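You operate a simulated robot arm through the tools that you are given. There is no shell and no other tool.

Carry out the task below with a simulated robot arm. There is one attempt and no reset: what you move stays moved.

## Task
Level the table scale by its bubble, then switch it on and tare it.
Fine: red foot knob, then the green one; the bubble sits in the red ring when you tare; leave the scale on.
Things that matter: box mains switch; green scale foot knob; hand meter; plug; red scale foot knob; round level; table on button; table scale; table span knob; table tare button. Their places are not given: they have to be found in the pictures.

It is judged by the outcome, as a careful person would: the job done as asked, and still so three seconds after it is handed in. It fails if anything else is knocked over, pushed out of place, dropped, spilled or broken.

## Robot
A 6-joint arm with a two-finger gripper, fixed in place. Base frame: the origin is on the floor under the middle of its stand, x ahead of it, y to its left, z up. Lengths are in m, angles in rad, forces in N, time in s.
It reaches about 1.038 m from its shoulder. Its first joint turns from -2.897 to 2.897 rad. Payload 1.71 kg.
The TCP is the grasp point between the finger pads, 0.02 m short of the fingertips. In the tool frame z runs along the fingers and y along their closing line. The gripper opens to 0.096 m; its body begins 0.113 m behind the TCP.
Orientation is that of the tool frame in the base frame, as [roll, pitch, yaw] about the fixed x, y, z axes, in that order (R = Rz(yaw) Ry(pitch) Rx(roll)). With the fingers straight down and closing along the base's y, the tool's x points along the base's -x, its y along +y and its z along -z.

## Interface
- The arm moves only by the tool drive_tool. Its argument "rows" is text: rows parted by semicolons, each of 7 numbers parted by spaces: the shift along the tool's x, y, z in units of 30 mm (1.0 is 30 mm), then the turn, a rotation vector about the tool's x, y, z in units of 5 degrees (1.0 is 5 degrees), then the gripper command, from -1 (fully open) to 1 (shut), values between in proportion. In form: dx dy dz wx wy wz fingers; .... A call has 1 to 20 rows; each row shifts and turns the commanded pose from where the row before left it, along the tool's axes as they then stand. A call with a number of a shift or a turn outside -1 to 1 is refused whole. Each row takes 0.2 s and may step no farther than 0.05 m and 0.15 rad from the row before; otherwise, or with a gripper value out of range, the whole call is refused. Where a pose cannot be reached the arm comes as near as it can. A force on the tool above 50 N (or 10 N above the force at the start of the call, whichever is more), or a blocked arm, ends the call early, and 0.2 s more pass. Each finger travels about 0.045 m/s and halts on what it meets, pressing with about 33 N; the grip force reading is that of the motor and also rises with nothing between the fingers. The clock runs only during rows and for 0.2 s after the last one: add rows that do not move to give the fingers time. The reply holds the time, the measured pose of the TCP, the force on the tool along the base axes, the opening and the grip force, in the units named above and with some noise, with the torque about the TCP (base axes, N m) and any sound that the robot's microphone picked up, and new pictures: "show" is both (left out), scene, wrist or none.
- Cameras (640 x 400 px; columns grow to the right, rows downward): "scene" is fixed at [0.0505, -0.5015, 1.4855]; the picture's right is [0.55, -0.83, 0.00], its down [-0.40, -0.26, -0.88] and it looks along [0.73, 0.49, -0.48] (base axes); focal length 347 px, centre (320, 200). "wrist" rides on the gripper at [0.066, 0.014, -0.145] in the tool frame; the picture's right is [-0.21, 0.98, 0.00], its down [-0.88, -0.18, -0.45] and it looks along [-0.44, -0.09, 0.90] (tool axes); focal length 275 px, centre (320, 200).
- lift_body(by): moves the trunk up (or, below 0, down) by that many m; the arm rides with it, the base frame stays. It gives what a move gives, with no picture.
- point_at(camera, pixels): for up to 12 pixels [column, row] of the newest picture of that camera ("zoom" is the newest enlarged one), the place [x, y, z] in the base frame of the surface seen there, good to about 0.002 m. No time passes.
- zoom(camera, box): a new picture of the part [left, top, right, bottom] of that camera's present view, enlarged. No time passes.
- job_done(): hands the job in; it is judged then, once.

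Unless the task says otherwise, let go and move clear before handing in.

The tools are called as name(argument=value, ...) on one line, values as JSON. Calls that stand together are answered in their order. drive_tool: Moves the arm, as the interface text tells. Its arguments: {"type":"object","properties":{"rows":{"type":"string"},"show":{"type":"string","enum":["both","scene","wrist","none"]}},"required":["rows"]} The other tools are called the same way: lift_body (by) moves the trunk up or down; point_at (camera, pixels) gives the place of the surface under pixels of a picture; zoom (camera, box) takes an enlarged picture of a part of a camera's view; job_done () hands the job in.

At the start:

```text
time: 0.0
eef_pos: [0.4698, -0.3819, 1.2611]
ee_rot: [-3.14, -0.002, -3.141]
contact_force: [-0.1, -0.1, -0.2]
ft_torque: [0.0, -0.04, -0.01]
opening: 0.096
gripper_force: 0.0
trunk travel left (down, up): [-0.225, 0.165]
```

scene: 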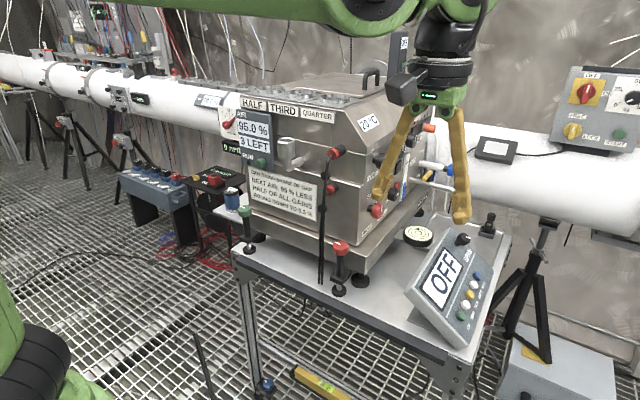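
wrist: 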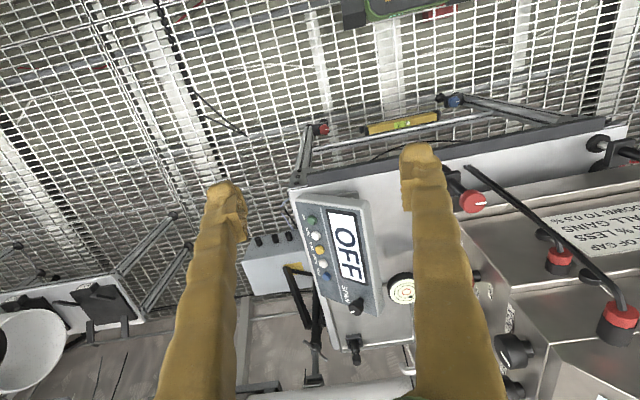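

The scene shows a big metal box with a red foot knob near (340,248), a green one near (246,215), and a table scale display "OFF" near (450,280). I'll zoom in to identify all the parts.

zoom(camera="scene", box=[380, 200, 520, 360])

zoom(camera="scene", box=[210, 80, 400, 300])

zoom(camera="wrist", box=[280, 100, 640, 380])

```text
2.50 times, centred on (450, 280) of scene
```

zoom: 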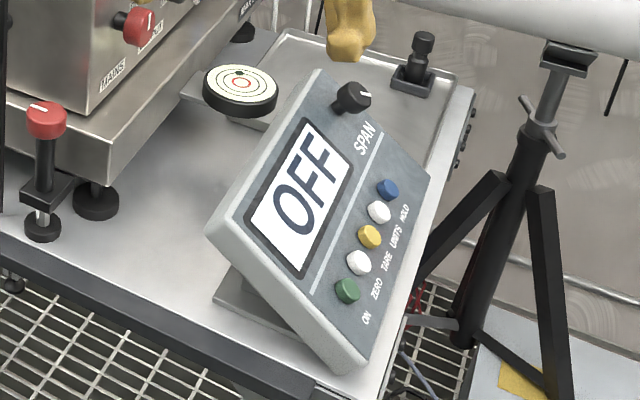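

```text
1.82 times, centred on (305, 190) of scene
```

zoom: 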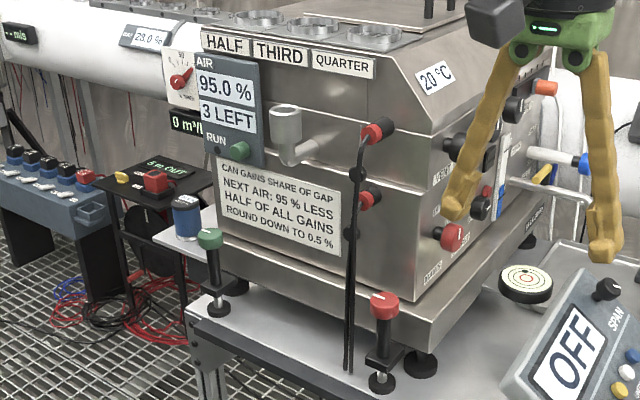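

```text
1.43 times, centred on (460, 240) of wrist
```

zoom: 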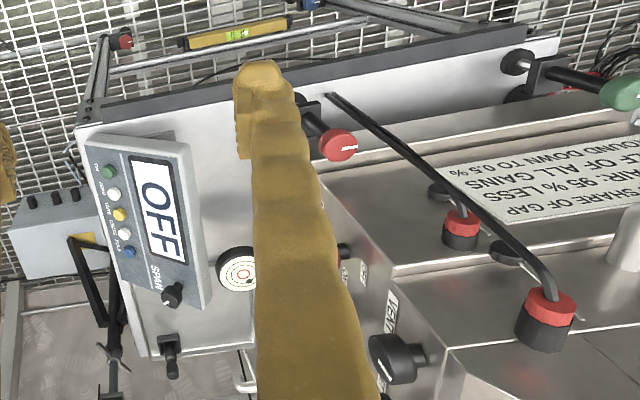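

The round level is at (418,236) with its green bubble away from the red ring; the red knob is at (340,248), the green at (246,212), and the console carries ON (green), ZERO, TARE (yellow), LIMITS, HOLD. I'll measure positions on these.

zoom(camera="scene", box=[395, 215, 445, 255])

point_at(camera="scene", pixels=[[340, 243], [340, 251], [340, 268], [338, 290], [246, 209], [246, 214], [248, 228], [418, 236], [460, 316], [469, 295], [462, 239], [377, 210]])

zoom(camera="scene", box=[310, 225, 370, 305])

zoom(camera="scene", box=[215, 185, 285, 265])

```text
10.00 times, centred on (420, 235) of scene
```

zoom: 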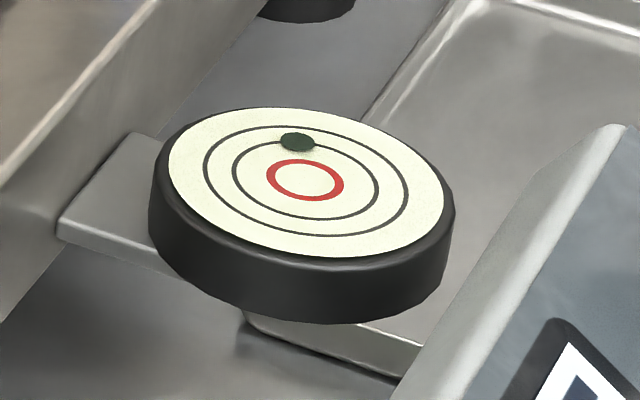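

```text
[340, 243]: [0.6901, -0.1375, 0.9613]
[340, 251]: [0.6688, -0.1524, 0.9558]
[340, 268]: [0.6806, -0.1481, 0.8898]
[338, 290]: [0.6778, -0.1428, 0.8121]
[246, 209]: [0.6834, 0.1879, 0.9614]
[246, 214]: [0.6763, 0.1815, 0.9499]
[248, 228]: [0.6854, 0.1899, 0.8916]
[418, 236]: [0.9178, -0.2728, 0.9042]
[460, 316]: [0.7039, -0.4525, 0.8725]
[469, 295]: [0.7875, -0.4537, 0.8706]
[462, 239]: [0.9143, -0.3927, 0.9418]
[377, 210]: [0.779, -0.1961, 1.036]
```

```text
5.00 times, centred on (340, 265) of scene
```

zoom: 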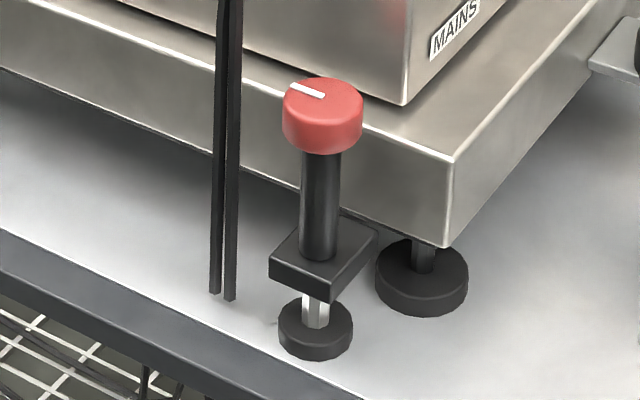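

```text
5.00 times, centred on (250, 225) of scene
```

zoom: 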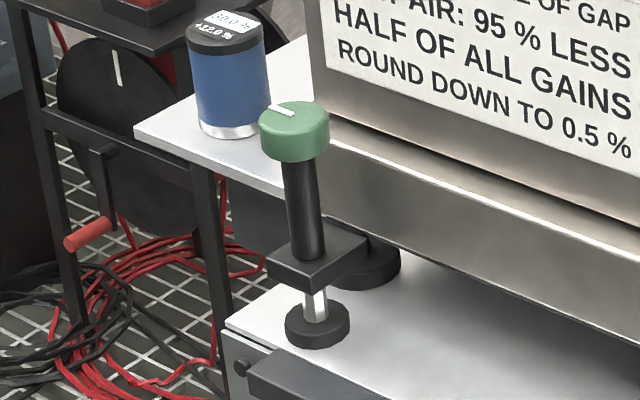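

The red knob top sits at about (0.68,-0.143,0.96) and the green knob about (0.683,0.187,0.96). Before approaching I'll measure nearby obstacles: the hanging black rods at (322,200), the box face and the protrusions.

point_at(camera="scene", pixels=[[337, 152], [325, 170], [322, 200], [320, 240], [320, 280], [290, 150], [330, 188], [310, 240], [300, 200], [262, 150], [356, 150], [365, 245]])

point_at(camera="scene", pixels=[[352, 255], [256, 225], [231, 200], [240, 130], [283, 110], [335, 120], [375, 80], [232, 205], [240, 187], [262, 190], [300, 290], [370, 290]])

zoom(camera="scene", box=[300, 130, 370, 210])

```text
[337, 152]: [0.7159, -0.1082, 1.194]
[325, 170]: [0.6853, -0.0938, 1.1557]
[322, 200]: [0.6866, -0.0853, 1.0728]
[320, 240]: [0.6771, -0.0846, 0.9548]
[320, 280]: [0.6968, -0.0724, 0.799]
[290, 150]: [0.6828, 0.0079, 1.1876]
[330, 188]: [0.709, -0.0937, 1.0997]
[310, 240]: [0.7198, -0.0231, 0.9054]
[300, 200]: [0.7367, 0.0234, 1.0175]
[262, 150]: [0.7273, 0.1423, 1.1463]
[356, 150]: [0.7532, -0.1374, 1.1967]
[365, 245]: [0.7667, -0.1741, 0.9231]
```

```text
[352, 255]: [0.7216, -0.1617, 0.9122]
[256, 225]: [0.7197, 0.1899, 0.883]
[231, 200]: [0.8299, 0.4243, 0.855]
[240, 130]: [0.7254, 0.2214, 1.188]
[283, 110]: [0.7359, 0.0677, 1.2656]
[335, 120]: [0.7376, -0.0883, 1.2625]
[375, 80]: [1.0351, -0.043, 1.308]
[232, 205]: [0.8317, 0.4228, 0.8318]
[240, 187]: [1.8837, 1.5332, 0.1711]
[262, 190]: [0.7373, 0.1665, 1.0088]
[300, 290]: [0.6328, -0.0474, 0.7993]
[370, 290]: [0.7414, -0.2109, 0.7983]
```

```text
5.00 times, centred on (335, 170) of scene
```

zoom: 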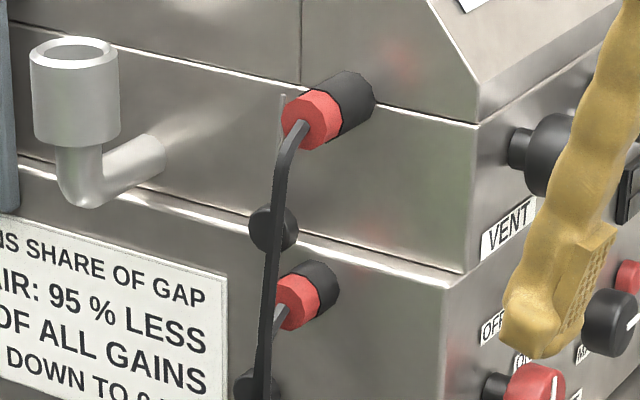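

The box face is at x≈0.737 and the hanging leads run near (0.685,-0.088), so I'll come to the red knob with the closing line diagonal (yaw +45°) and the tool leaned back away from the box. First I'll turn in place at the current safe height.

drive_tool(rows="0 0 0 0 0 -1 -0.46; 0 0 0 0 0 -1 -0.46; 0 0 0 0 0 -1 -0.46; 0 0 0 0 0 -1 -0.46; 0 0 0 0 0 -1 -0.46; 0 0 0 0 0 -1 -0.46; 0 0 0 0 0 -1 -0.46; 0 0 0 0 0 -1 -0.46; 0 0 0 0 0 -1 -0.46; 0 0 0 0 -1 0 -0.46; 0 0 0 0 -1 0 -0.46; 0 0 0 0 -1 0 -0.46; 0 0 0 0 -1 0 -0.46; 0 0 0 0 -1 0 -0.46; 0 0 0 0 -1 0 -0.46; 0 0 0 0 0 0 -0.46", show="both")

```text
time: 3.4
eef_pos: [0.453, -0.3823, 1.2673]
ee_rot: [-3.13, 0.534, -2.351]
contact_force: [-0.4, -0.9, 0.0]
ft_torque: [-0.01, -0.02, -0.02]
opening: 0.0701
gripper_force: 0.0
trunk travel left (down, up): [-0.225, 0.165]
```

scene: 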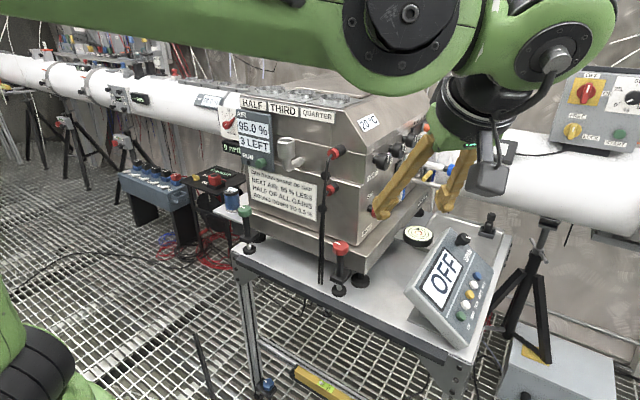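
wrist: 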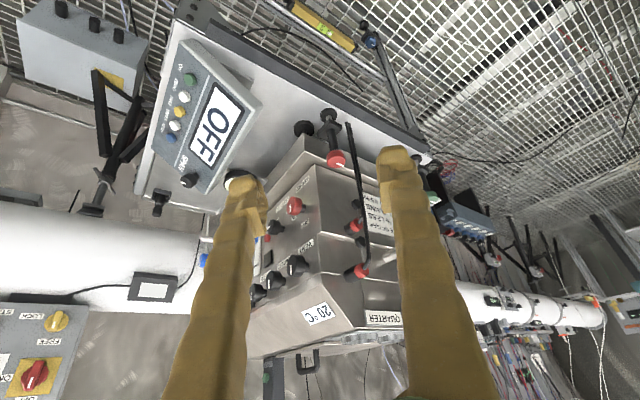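

The tool is now leaned 30° with its closing line diagonal. I'll zoom the wrist view around the red knob at (336,158) to see the clearance to the leads.

zoom(camera="wrist", box=[280, 90, 420, 220])

point_at(camera="wrist", pixels=[[336, 156], [336, 162], [328, 130], [304, 128], [350, 130], [358, 170], [365, 230], [296, 206], [325, 165]])

```text
3.08 times, centred on (350, 155) of wrist
```

zoom: 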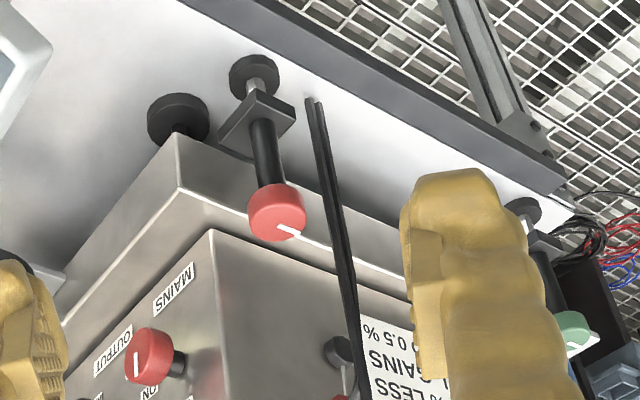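

```text
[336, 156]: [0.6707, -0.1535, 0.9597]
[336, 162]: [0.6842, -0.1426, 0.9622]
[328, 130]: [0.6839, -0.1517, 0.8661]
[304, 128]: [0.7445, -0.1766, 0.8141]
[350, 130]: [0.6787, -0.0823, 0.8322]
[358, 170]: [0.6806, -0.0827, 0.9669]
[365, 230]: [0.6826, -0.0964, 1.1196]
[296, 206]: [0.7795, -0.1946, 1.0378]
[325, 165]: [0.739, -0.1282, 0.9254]
```

I'll refine the top-face centres of both knobs with a few picks on each.

point_at(camera="scene", pixels=[[340.6, 243.5], [333.5, 244.5], [347.5, 244.5], [340.6, 241.5], [340.6, 247], [245, 207.5], [239, 208], [251, 208], [245, 206], [245, 210]])

zoom(camera="scene", box=[325, 233, 355, 260])

```text
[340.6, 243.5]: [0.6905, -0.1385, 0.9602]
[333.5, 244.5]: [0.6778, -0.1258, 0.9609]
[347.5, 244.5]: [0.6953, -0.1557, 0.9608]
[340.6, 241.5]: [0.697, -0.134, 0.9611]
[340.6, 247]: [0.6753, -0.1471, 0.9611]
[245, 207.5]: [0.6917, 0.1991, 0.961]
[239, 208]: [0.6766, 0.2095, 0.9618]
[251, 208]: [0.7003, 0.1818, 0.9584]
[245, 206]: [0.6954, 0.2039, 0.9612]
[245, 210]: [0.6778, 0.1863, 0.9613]
```

```text
14.81 times, centred on (340, 246) of scene
```

zoom: 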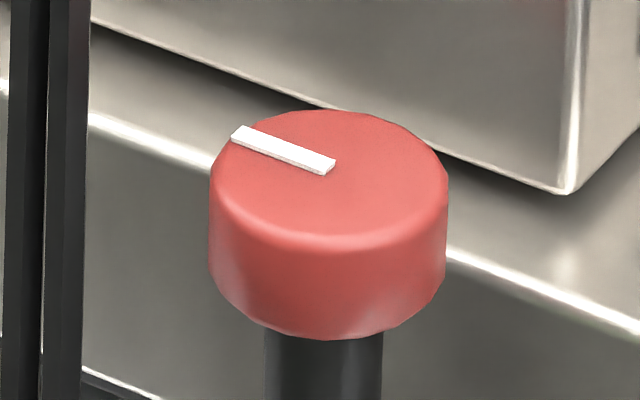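

point_at(camera="zoom", pixels=[[241, 137], [328, 166], [328, 175], [328, 115], [328, 228], [222, 165], [440, 175], [328, 300], [320, 335]])

```text
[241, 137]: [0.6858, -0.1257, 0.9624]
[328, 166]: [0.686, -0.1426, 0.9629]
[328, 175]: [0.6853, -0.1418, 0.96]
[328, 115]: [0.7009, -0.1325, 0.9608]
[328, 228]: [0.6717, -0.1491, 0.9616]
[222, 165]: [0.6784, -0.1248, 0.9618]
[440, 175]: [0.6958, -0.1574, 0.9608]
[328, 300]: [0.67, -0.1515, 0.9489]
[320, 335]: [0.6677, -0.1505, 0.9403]
```

The red knob's axis is at about (0.6865,-0.141), top z 0.962, with its mark pointing to +y. I'll move most of the way to a pre-approach point on the leaned tool axis and check the pose.

drive_tool(rows="-0.387 0.01 0.951 0 0 0 -0.46; -0.387 0.01 0.951 0 0 0 -0.46; -0.387 0.01 0.951 0 0 0 -0.46; -0.387 0.01 0.951 0 0 0 -0.46; -0.387 0.01 0.951 0 0 0 -0.46; -0.387 0.01 0.951 0 0 0 -0.46; -0.387 0.01 0.951 0 0 0 -0.46; 0 0 0 0 0 0 -0.46; 0 0 0 0 0 0 -0.46", show="both")

```text
time: 5.4
eef_pos: [0.5718, -0.2585, 1.1365]
ee_rot: [-3.127, 0.532, -2.351]
contact_force: [0.1, 0.5, 0.0]
ft_torque: [0.01, -0.02, 0.01]
opening: 0.0701
gripper_force: 0.0
trunk travel left (down, up): [-0.225, 0.165]
```

scene: 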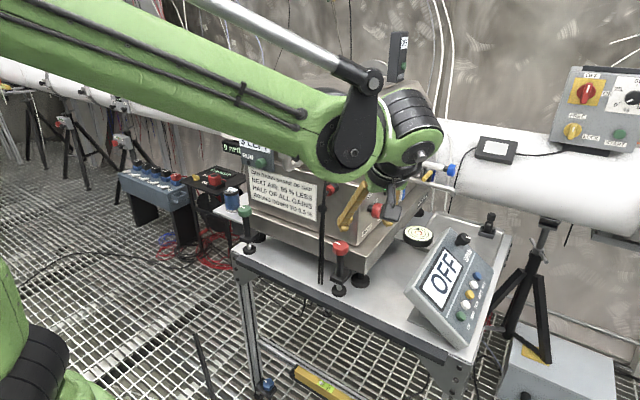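
wrist: 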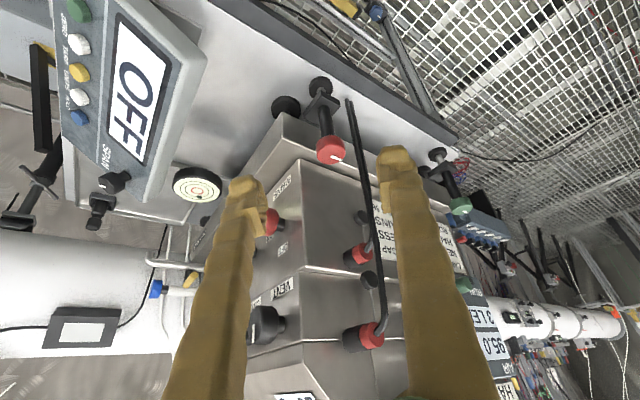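

The arm tracks its commands well. I'll continue to 0.13 m from the red knob along the tool axis.

drive_tool(rows="-0.391 0.008 0.95 0 0 0 -0.46; -0.391 0.008 0.95 0 0 0 -0.46; -0.391 0.008 0.95 0 0 0 -0.46; -0.391 0.008 0.95 0 0 0 -0.46; 0 0 0 0 0 0 -0.46; 0 0 0 0 0 0 -0.46", show="both")

```text
time: 6.8
eef_pos: [0.6429, -0.1908, 1.061]
ee_rot: [-3.131, 0.533, -2.352]
contact_force: [0.7, 0.4, -0.3]
ft_torque: [-0.04, 0.02, 0.01]
opening: 0.07
gripper_force: 0.1
trunk travel left (down, up): [-0.225, 0.165]
```

scene: 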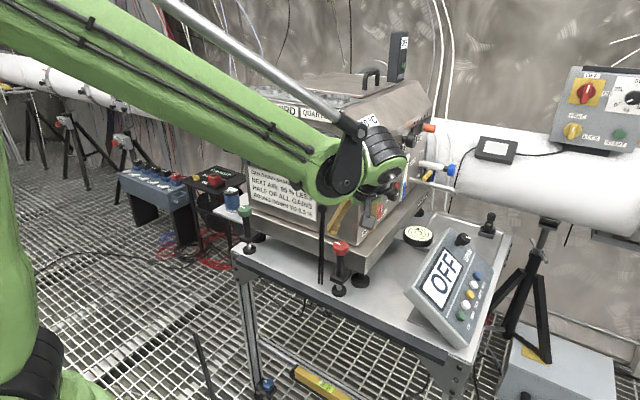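
wrist: 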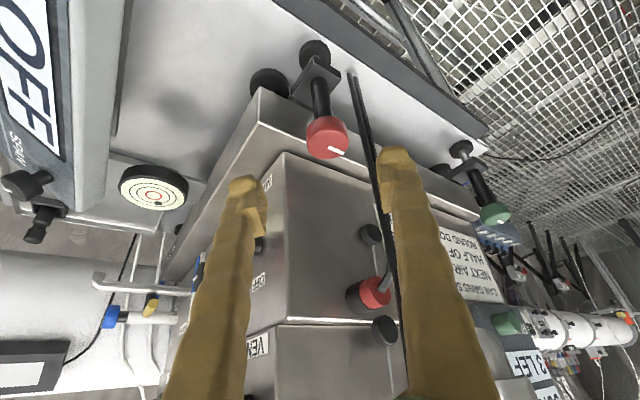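

The knob lies between the fingers ahead at (327,138), with the lead clear on the right. I'll approach along the tool axis for four of five steps, then look.

drive_tool(rows="0 0.033 0.861 0 0 0 -0.46; 0 0.033 0.861 0 0 0 -0.46; 0 0.033 0.861 0 0 0 -0.46; 0 0.033 0.5 0 0 0 -0.46; 0 0 0 0 0 0 -0.46; 0 0 0 0 0 0 -0.46", show="both")

```text
time: 8.2
eef_pos: [0.6747, -0.1533, 0.983]
ee_rot: [-3.13, 0.533, -2.351]
contact_force: [0.5, -0.9, 0.2]
ft_torque: [0.0, 0.01, -0.01]
opening: 0.0705
gripper_force: 0.2
trunk travel left (down, up): [-0.225, 0.165]
```

scene: 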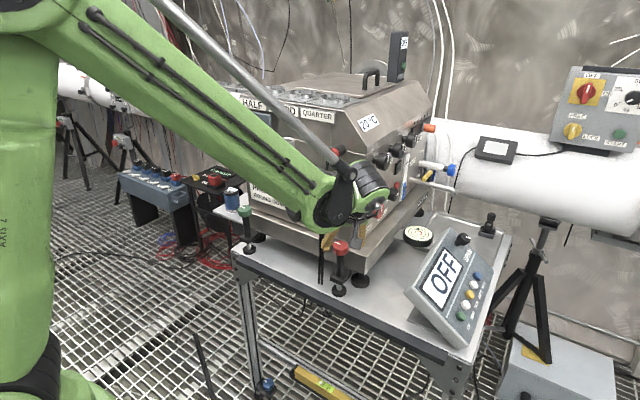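
wrist: 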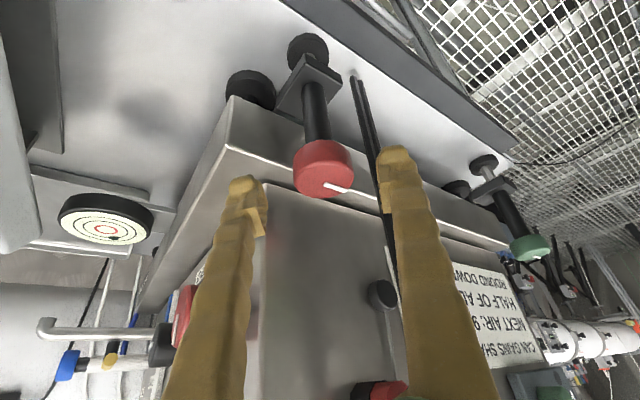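

drive_tool(rows="0.033 0 0.617 0 0 0 -0.46; 0.033 0 0.617 0 0 0 -0.46; 0 0 0 0 0 0 -0.46; 0 0 0 0 0 0 -0.46", show="both")

```text
time: 9.2
eef_pos: [0.6849, -0.1437, 0.9492]
ee_rot: [-3.129, 0.533, -2.351]
contact_force: [-0.3, 0.7, 0.2]
ft_torque: [0.0, -0.01, 0.02]
opening: 0.0699
gripper_force: 0.1
trunk travel left (down, up): [-0.225, 0.165]
```

scene: 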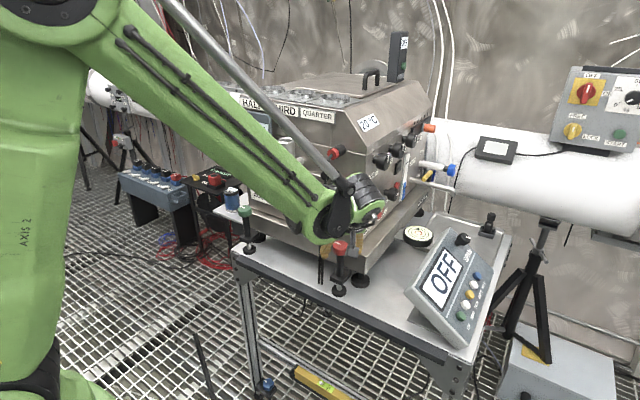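
wrist: 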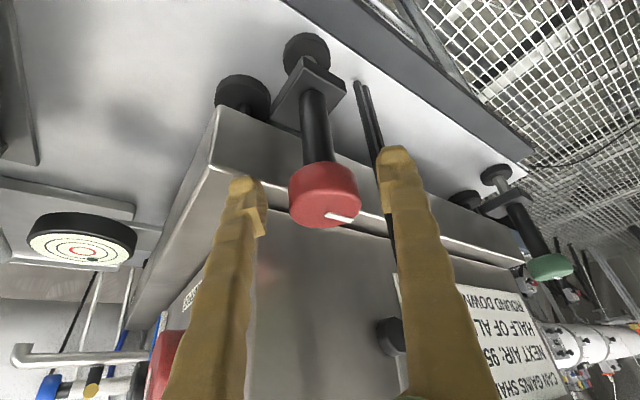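

The knob is now between the fingers in the wrist view (325,195). I'll zoom both views to check alignment before closing.

zoom(camera="scene", box=[300, 200, 400, 290])

zoom(camera="wrist", box=[200, 120, 450, 280])

zoom(camera="wrist", box=[20, 200, 150, 280])

```text
4.44 times, centred on (350, 245) of scene
```

zoom: 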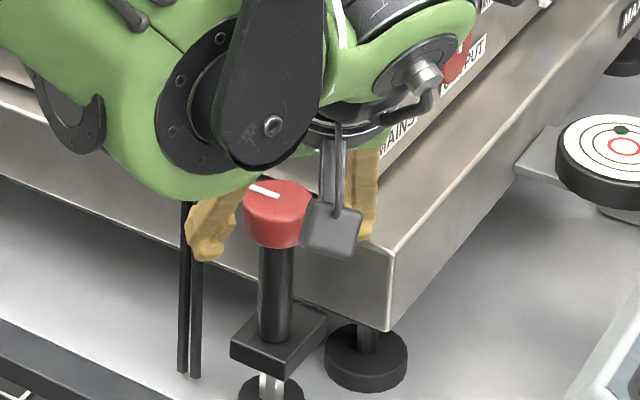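

```text
2.50 times, centred on (325, 200) of wrist
```

zoom: 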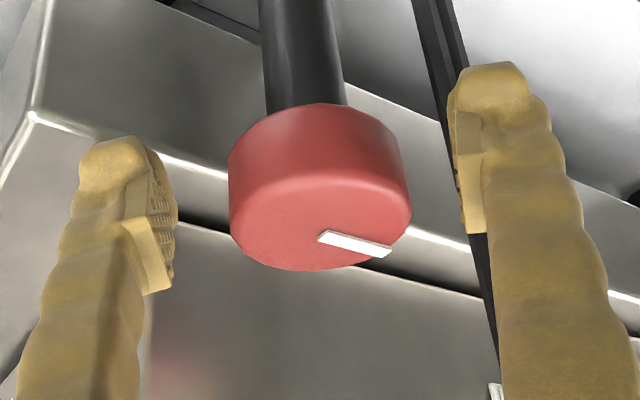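

```text
4.92 times, centred on (85, 240) of wrist
```

zoom: 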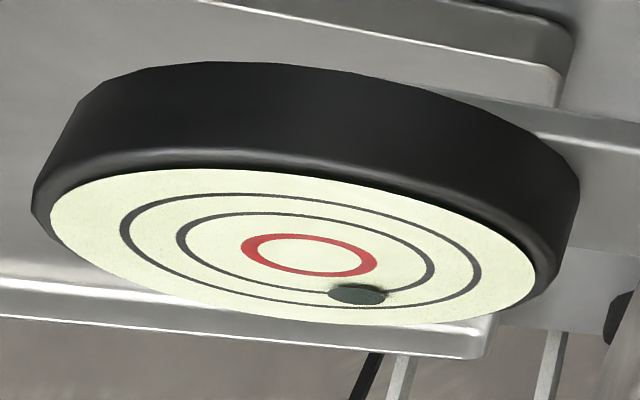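

Alignment looks good; I'll trim the last 3 mm and close on the knob.

drive_tool(rows="-0.088 0.027 0 0 0 0 -0.46; 0 0 0 0 0 0 -0.2; 0 0 0 0 0 0 0; 0 0 0 0 0 0 0.2; 0 0 0 0 0 0 0.4; 0 0 0 0 0 0 0.6; 0 0 0 0 0 0 0.6; 0 0 0 0 0 0 0.6", show="both")

```text
time: 11.0
eef_pos: [0.6846, -0.1404, 0.952]
ee_rot: [-3.129, 0.533, -2.35]
contact_force: [-13.7, 10.5, -8.4]
ft_torque: [-0.03, -0.17, 0.01]
opening: 0.0409
gripper_force: 35.3
trunk travel left (down, up): [-0.225, 0.165]
```

scene: 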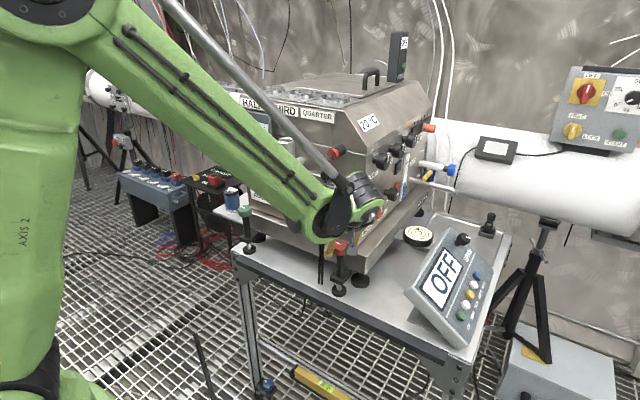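
wrist: 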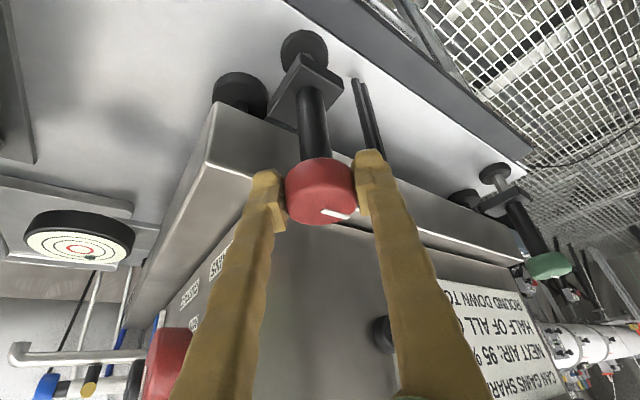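

The fingers hold the knob (opening 0.041, grip 35 N) with a ~17 N side load, so I'll shift 2 mm along the closing line to centre it, then try a 15° clockwise test turn and watch the bubble.

drive_tool(rows="0 0.06 0 0 0 0 0.6; 0 0 0 0.507 0 0.862 0.6; 0 0 0 0.507 0 0.862 0.6; 0 0 0 0.507 0 0.862 0.6; 0 0 0 0 0 0 0.6; 0 0 0 0 0 0 0.6", show="both")

zoom(camera="scene", box=[395, 215, 445, 255])

zoom(camera="scene", box=[300, 200, 400, 290])

```text
time: 12.4
eef_pos: [0.6848, -0.1402, 0.951]
ee_rot: [-3.131, 0.536, -2.614]
contact_force: [-6.2, -10.8, -11.0]
ft_torque: [0.03, -0.06, -0.01]
opening: 0.0407
gripper_force: 34.7
trunk travel left (down, up): [-0.225, 0.165]
```

scene: 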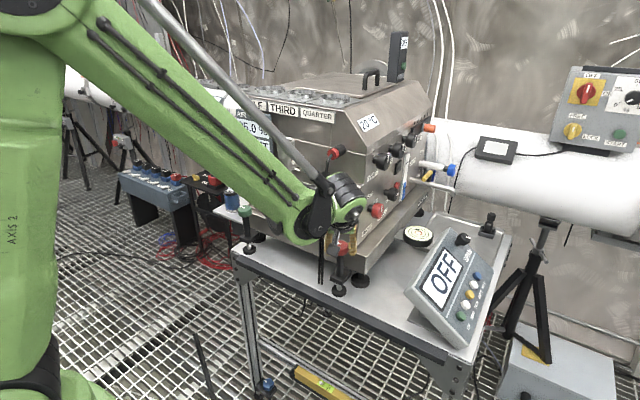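
wrist: 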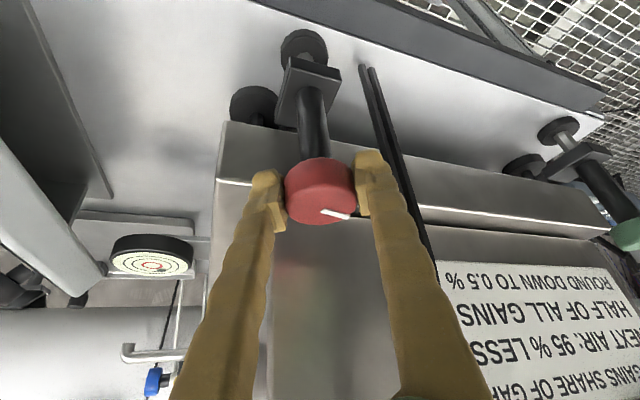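

```text
10.00 times, centred on (420, 235) of scene
```

zoom: 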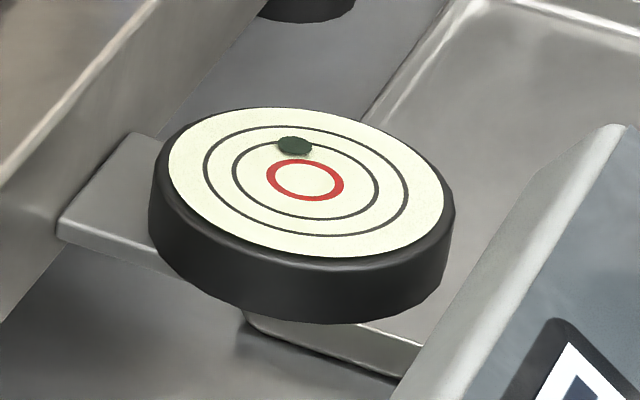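

```text
4.44 times, centred on (350, 245) of scene
```

zoom: 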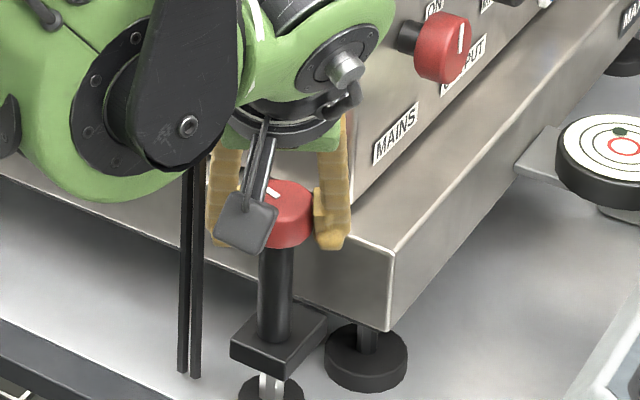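

Clockwise moves the bubble slowly from (298,142) to about (294,146) in the zoom, the right way. I'll turn 10° further, then measure the bubble precisely.

drive_tool(rows="0 0 0 0.507 0 0.862 0.6; 0 0 0 0.507 0 0.862 0.6; 0 0 0 0 0 0 0.6; 0 0 0 0 0 0 0.6; 0 0 0 0 0 0 0.6", show="both")

zoom(camera="scene", box=[403, 223, 435, 243])

```text
time: 13.6
eef_pos: [0.6844, -0.1406, 0.9506]
ee_rot: [-3.132, 0.539, -2.788]
contact_force: [-4.2, -15.2, -4.9]
ft_torque: [0.19, -0.01, -0.02]
opening: 0.0409
gripper_force: 35.0
trunk travel left (down, up): [-0.225, 0.165]
```

scene: 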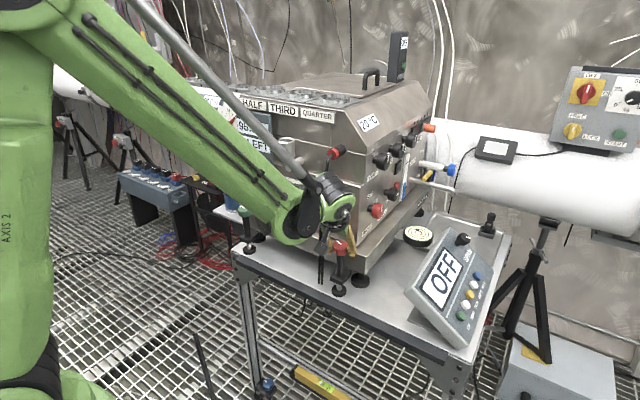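
wrist: 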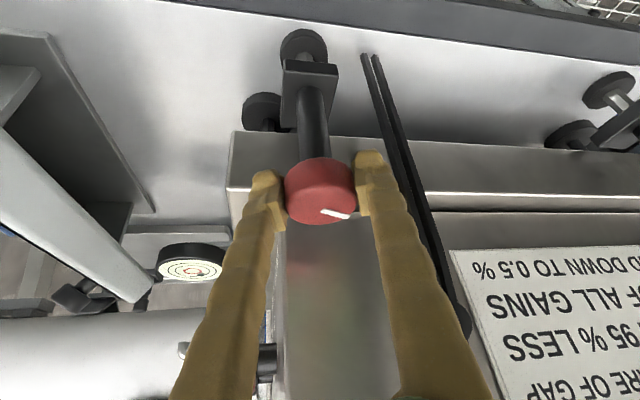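

```text
16.00 times, centred on (419, 233) of scene
```

zoom: 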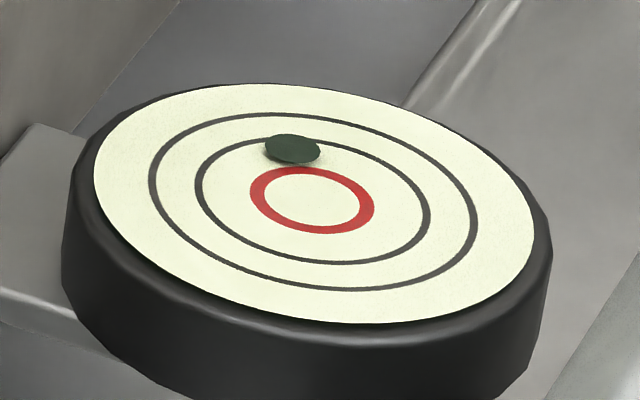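

point_at(camera="zoom", pixels=[[292, 150], [312, 200], [100, 190], [528, 240], [330, 90], [290, 310], [252, 195], [374, 210], [330, 170], [300, 232]])

```text
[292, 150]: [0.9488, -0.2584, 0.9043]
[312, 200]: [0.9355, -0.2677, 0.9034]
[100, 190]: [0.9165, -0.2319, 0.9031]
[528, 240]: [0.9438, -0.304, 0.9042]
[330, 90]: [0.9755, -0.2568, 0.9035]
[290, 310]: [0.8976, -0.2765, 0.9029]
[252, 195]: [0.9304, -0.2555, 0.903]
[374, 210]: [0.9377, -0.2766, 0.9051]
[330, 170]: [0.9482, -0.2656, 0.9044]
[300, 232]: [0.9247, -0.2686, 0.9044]
```

The bubble is now ~(15, 9) mm off the ring centre, and 25° of red moved it about -4 mm in x. I'll open slightly (0.052) and swing back to regrasp with more room to turn clockwise.

drive_tool(rows="0 0 0 0 0 0 -0.083; 0 0 0 0 0 0 -0.083; 0 0 0 0 0 0 -0.083", show="wrist")

zoom(camera="wrist", box=[220, 130, 420, 260])

zoom(camera="scene", box=[403, 223, 435, 243])

```text
time: 14.4
eef_pos: [0.6848, -0.1396, 0.9506]
ee_rot: [-3.13, 0.538, -2.786]
contact_force: [0.8, -0.4, 0.1]
ft_torque: [0.01, 0.03, -0.02]
opening: 0.0519
gripper_force: 0.1
trunk travel left (down, up): [-0.225, 0.165]
```

wrist: 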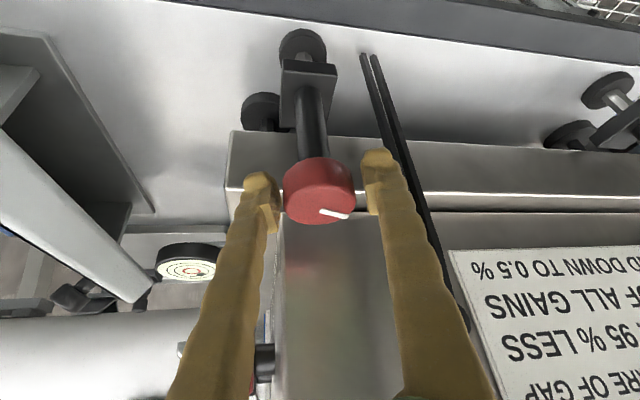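

```text
3.08 times, centred on (320, 195) of wrist
```

zoom: 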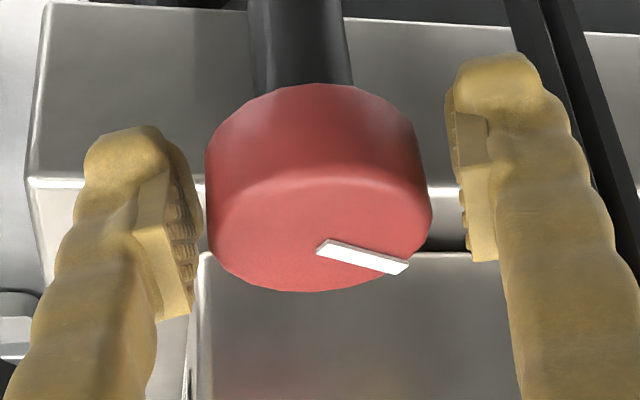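

```text
16.00 times, centred on (419, 233) of scene
```

zoom: 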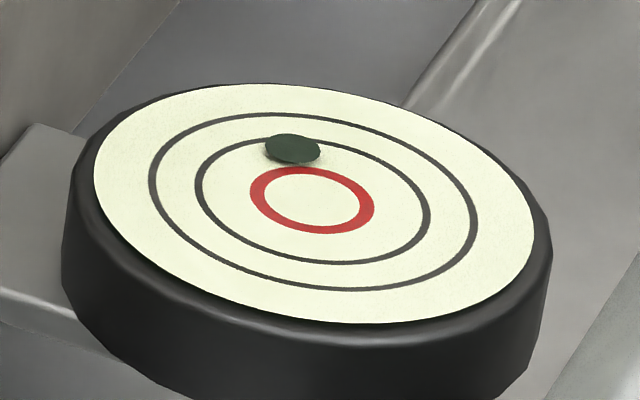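

The knob sits slightly nearer the left pad, so I'll shift 1 mm toward it, swing back 40° with the fingers open, and regrip.

drive_tool(rows="0 -0.04 0 0 0 0 -0.083; 0 0 0 -0.512 0 -0.859 -0.083; 0 0 0 -0.512 0 -0.859 -0.083; 0 0 0 -0.512 0 -0.859 -0.083; 0 0 0 -0.512 0 -0.859 -0.083; 0 0 0 -0.512 0 -0.859 -0.083; 0 0 0 -0.512 0 -0.859 -0.083; 0 0 0 -0.512 0 -0.859 -0.083; 0 0 0 -0.512 0 -0.859 -0.083; 0 0 0 0 0 0 -0.083; 0 0 0 0 0 0 -0.083", show="both")

zoom(camera="wrist", box=[220, 130, 420, 260])

zoom(camera="scene", box=[300, 200, 400, 290])

```text
time: 16.8
eef_pos: [0.6856, -0.1413, 0.9515]
ee_rot: [-3.136, 0.533, -2.09]
contact_force: [0.5, 0.7, 0.2]
ft_torque: [-0.01, -0.01, 0.0]
opening: 0.0518
gripper_force: 0.1
trunk travel left (down, up): [-0.225, 0.165]
```

scene: 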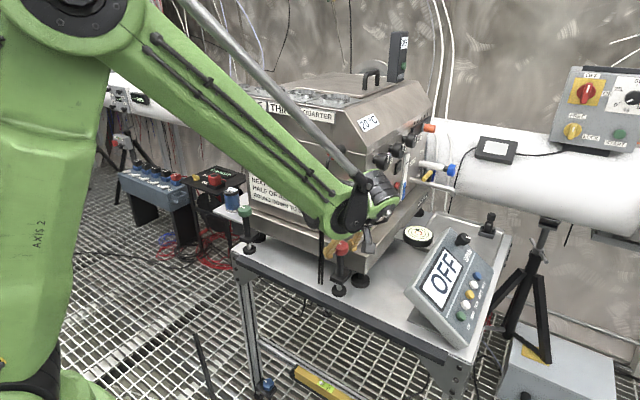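
wrist: 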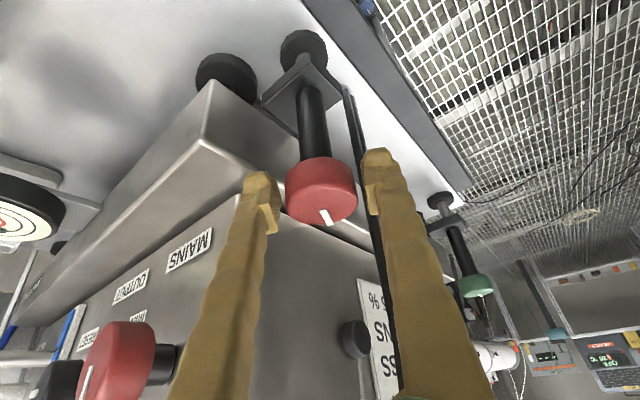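

```text
3.08 times, centred on (320, 195) of wrist
```

zoom: 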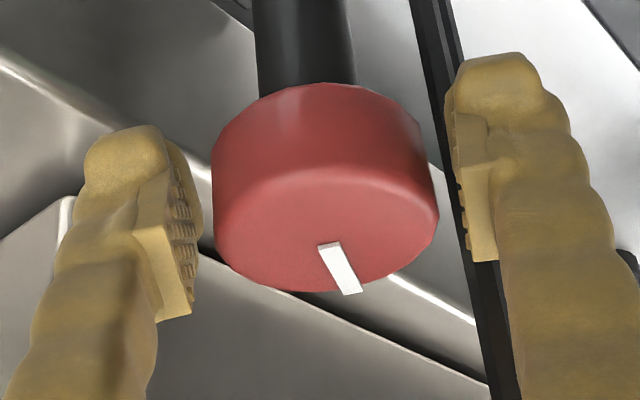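

```text
4.44 times, centred on (350, 245) of scene
```

zoom: 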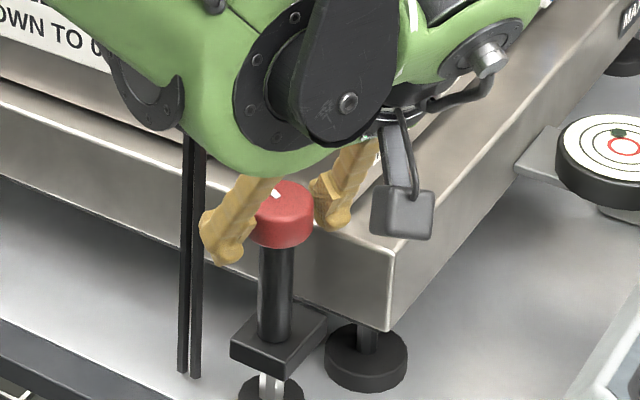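

Knob untouched and mark still in place. I'll grip and turn clockwise 40°.

drive_tool(rows="0 0 0 0 0 0 0.3; 0 0 0 0 0 0 0.6; 0 0 0 0 0 0 0.6; 0 0 0 0 0 0 0.6; 0 0 0 0.509 0 0.861 0.6; 0 0 0 0.509 0 0.861 0.6; 0 0 0 0.509 0 0.861 0.6; 0 0 0 0.509 0 0.861 0.6; 0 0 0 0.509 0 0.861 0.6; 0 0 0 0.509 0 0.861 0.6; 0 0 0 0.509 0 0.861 0.6; 0 0 0 0.509 0 0.861 0.6; 0 0 0 0 0 0 0.6; 0 0 0 0 0 0 0.6", show="both")

zoom(camera="scene", box=[403, 223, 435, 243])

```text
time: 19.8
eef_pos: [0.6853, -0.1396, 0.9509]
ee_rot: [-3.135, 0.539, -2.789]
contact_force: [-2.9, 3.0, 18.6]
ft_torque: [-0.18, -0.15, 0.0]
opening: 0.0407
gripper_force: 35.1
trunk travel left (down, up): [-0.225, 0.165]
```

scene: 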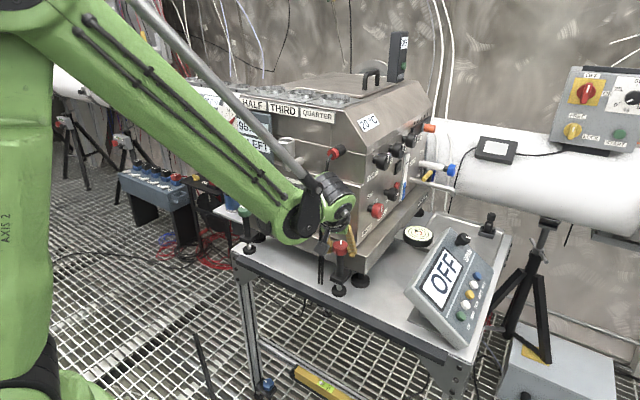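
wrist: 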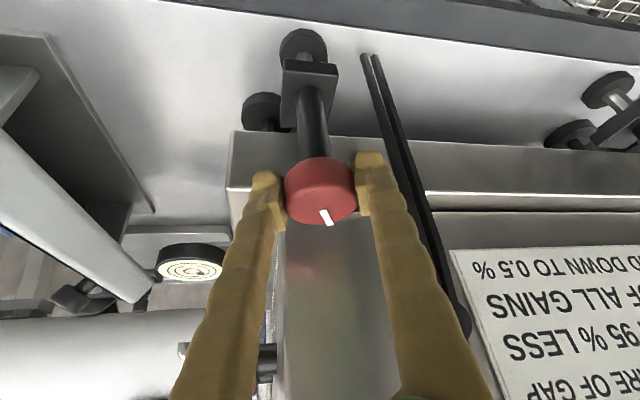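

```text
16.00 times, centred on (419, 233) of scene
```

zoom: 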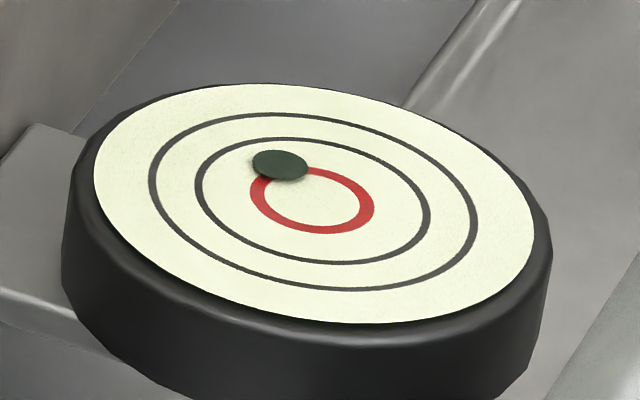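

The bubble is now at about (+8.4, +9.0) mm: red moves it purely along x at 0.165 mm/deg, so about 51° more is needed. I'll release, swing back 40° and regrip.

drive_tool(rows="0 0 0 0 0 0 -0.083; 0 0 0 0 0 0 -0.083; 0 0 0 -0.511 0 -0.86 -0.083; 0 0 0 -0.511 0 -0.86 -0.083; 0 0 0 -0.511 0 -0.86 -0.083; 0 0 0 -0.511 0 -0.86 -0.083; 0 0 0 -0.511 0 -0.86 -0.083; 0 0 0 -0.511 0 -0.86 -0.083; 0 0 0 -0.511 0 -0.86 -0.083; 0 0 0 -0.511 0 -0.86 -0.083; 0 0 0 0 0 0 -0.083; 0 0 0 0 0 0 -0.083", show="both")

zoom(camera="wrist", box=[220, 130, 420, 260])

zoom(camera="scene", box=[403, 223, 435, 243])

```text
time: 22.4
eef_pos: [0.6852, -0.1408, 0.9518]
ee_rot: [-3.137, 0.533, -2.09]
contact_force: [0.2, 0.3, 0.1]
ft_torque: [-0.05, 0.0, 0.01]
opening: 0.0517
gripper_force: 0.1
trunk travel left (down, up): [-0.225, 0.165]
```

scene: 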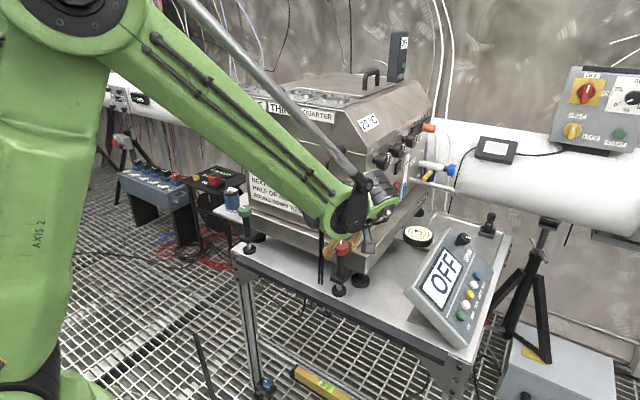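
wrist: 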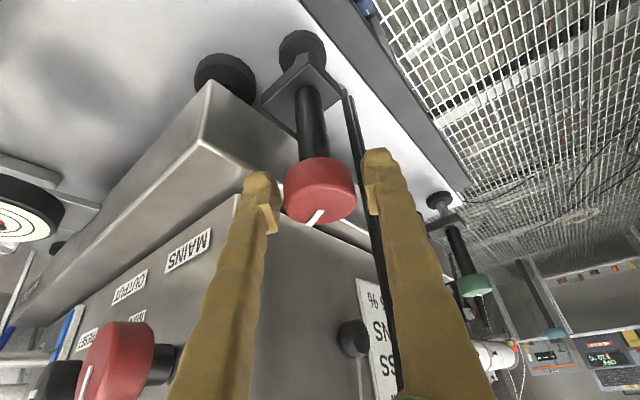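

```text
3.08 times, centred on (320, 195) of wrist
```

zoom: 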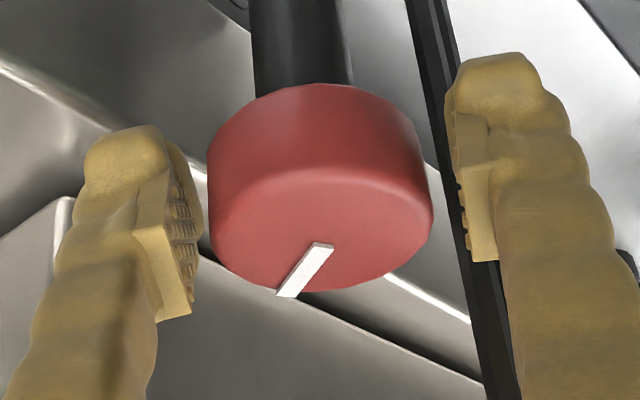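

```text
16.00 times, centred on (419, 233) of scene
```

zoom: 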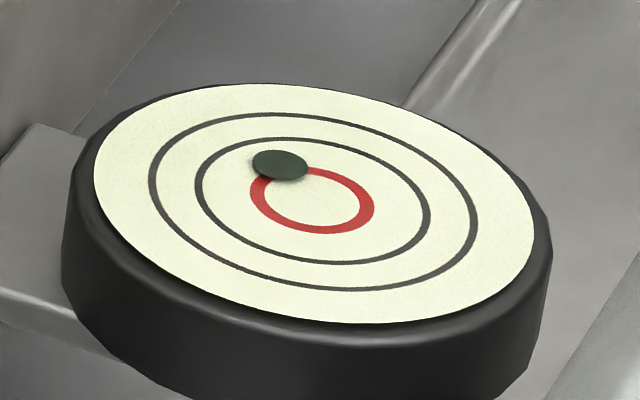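

Knob and bubble stayed put during the swing. I'll grip and turn clockwise 40° again.

drive_tool(rows="0 0 0 0 0 0 0.3; 0 0 0 0 0 0 0.6; 0 0 0 0 0 0 0.6; 0 0 0 0 0 0 0.6; 0 0 0 0.509 0 0.861 0.6; 0 0 0 0.509 0 0.861 0.6; 0 0 0 0.509 0 0.861 0.6; 0 0 0 0.509 0 0.861 0.6; 0 0 0 0.509 0 0.861 0.6; 0 0 0 0.509 0 0.861 0.6; 0 0 0 0.509 0 0.861 0.6; 0 0 0 0.509 0 0.861 0.6; 0 0 0 0 0 0 0.6; 0 0 0 0 0 0 0.6", show="both")

zoom(camera="scene", box=[403, 223, 435, 243])

```text
time: 25.4
eef_pos: [0.6842, -0.142, 0.9508]
ee_rot: [-3.139, 0.533, -2.788]
contact_force: [-0.8, 4.6, 1.8]
ft_torque: [0.12, -0.06, 0.03]
opening: 0.0404
gripper_force: 35.4
trunk travel left (down, up): [-0.225, 0.165]
```

scene: 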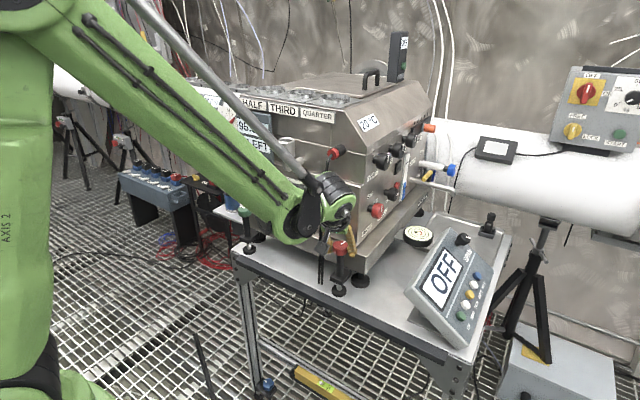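
wrist: 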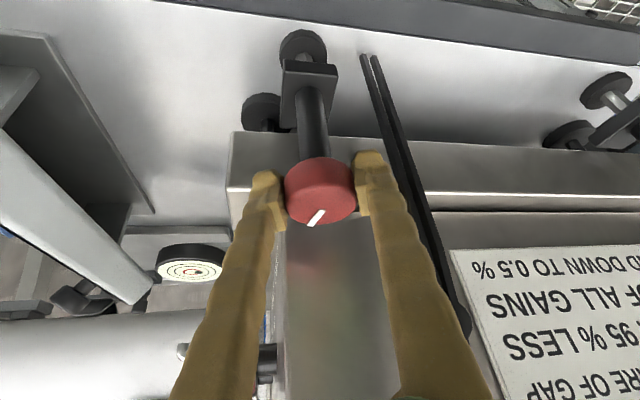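

```text
16.00 times, centred on (419, 233) of scene
```

zoom: 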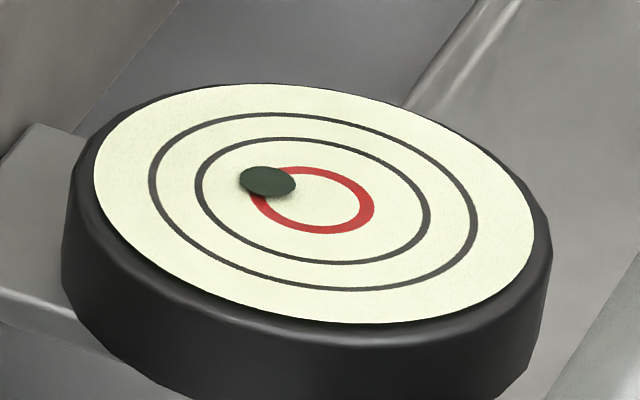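

The bubble is at (267,182), i.e. about (+1.4, +9.1) mm, so 8° more on red brings x to zero. I'll finish that turn.

drive_tool(rows="0 0 0 0.407 0 0.689 0.6; 0 0 0 0.407 0 0.689 0.6; 0 0 0 0 0 0 0.6; 0 0 0 0 0 0 0.6; 0 0 0 0 0 0 0.6", show="both")

zoom(camera="scene", box=[403, 223, 435, 243])

```text
time: 26.6
eef_pos: [0.6853, -0.1404, 0.9515]
ee_rot: [-3.136, 0.535, -2.928]
contact_force: [2.1, 7.2, 11.7]
ft_torque: [0.13, -0.18, 0.02]
opening: 0.0406
gripper_force: 35.0
trunk travel left (down, up): [-0.225, 0.165]
```

scene: 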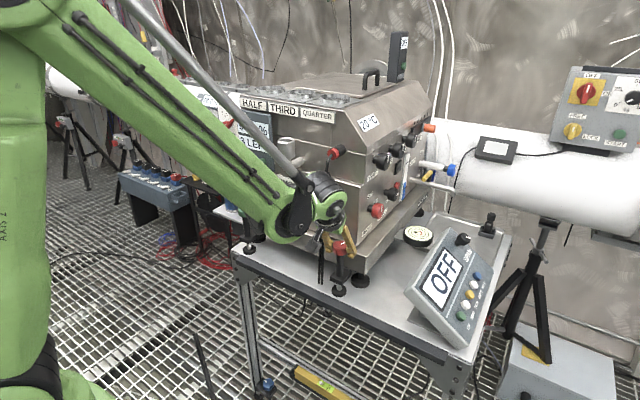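
wrist: 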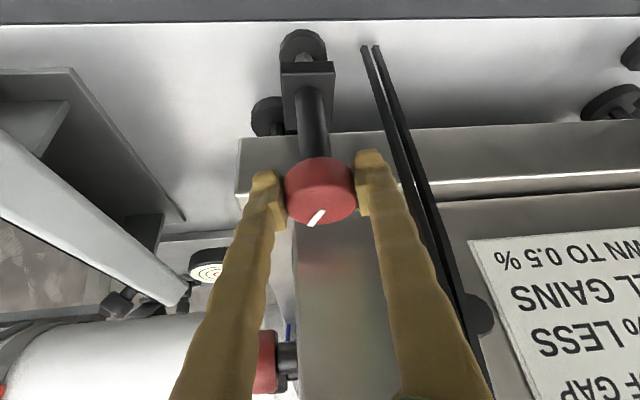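

```text
16.00 times, centred on (419, 233) of scene
```

zoom: 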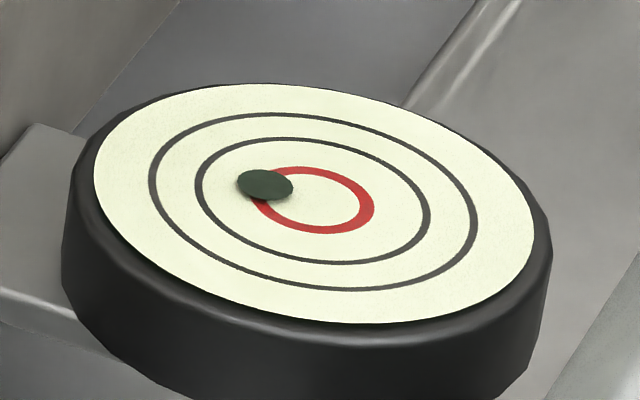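

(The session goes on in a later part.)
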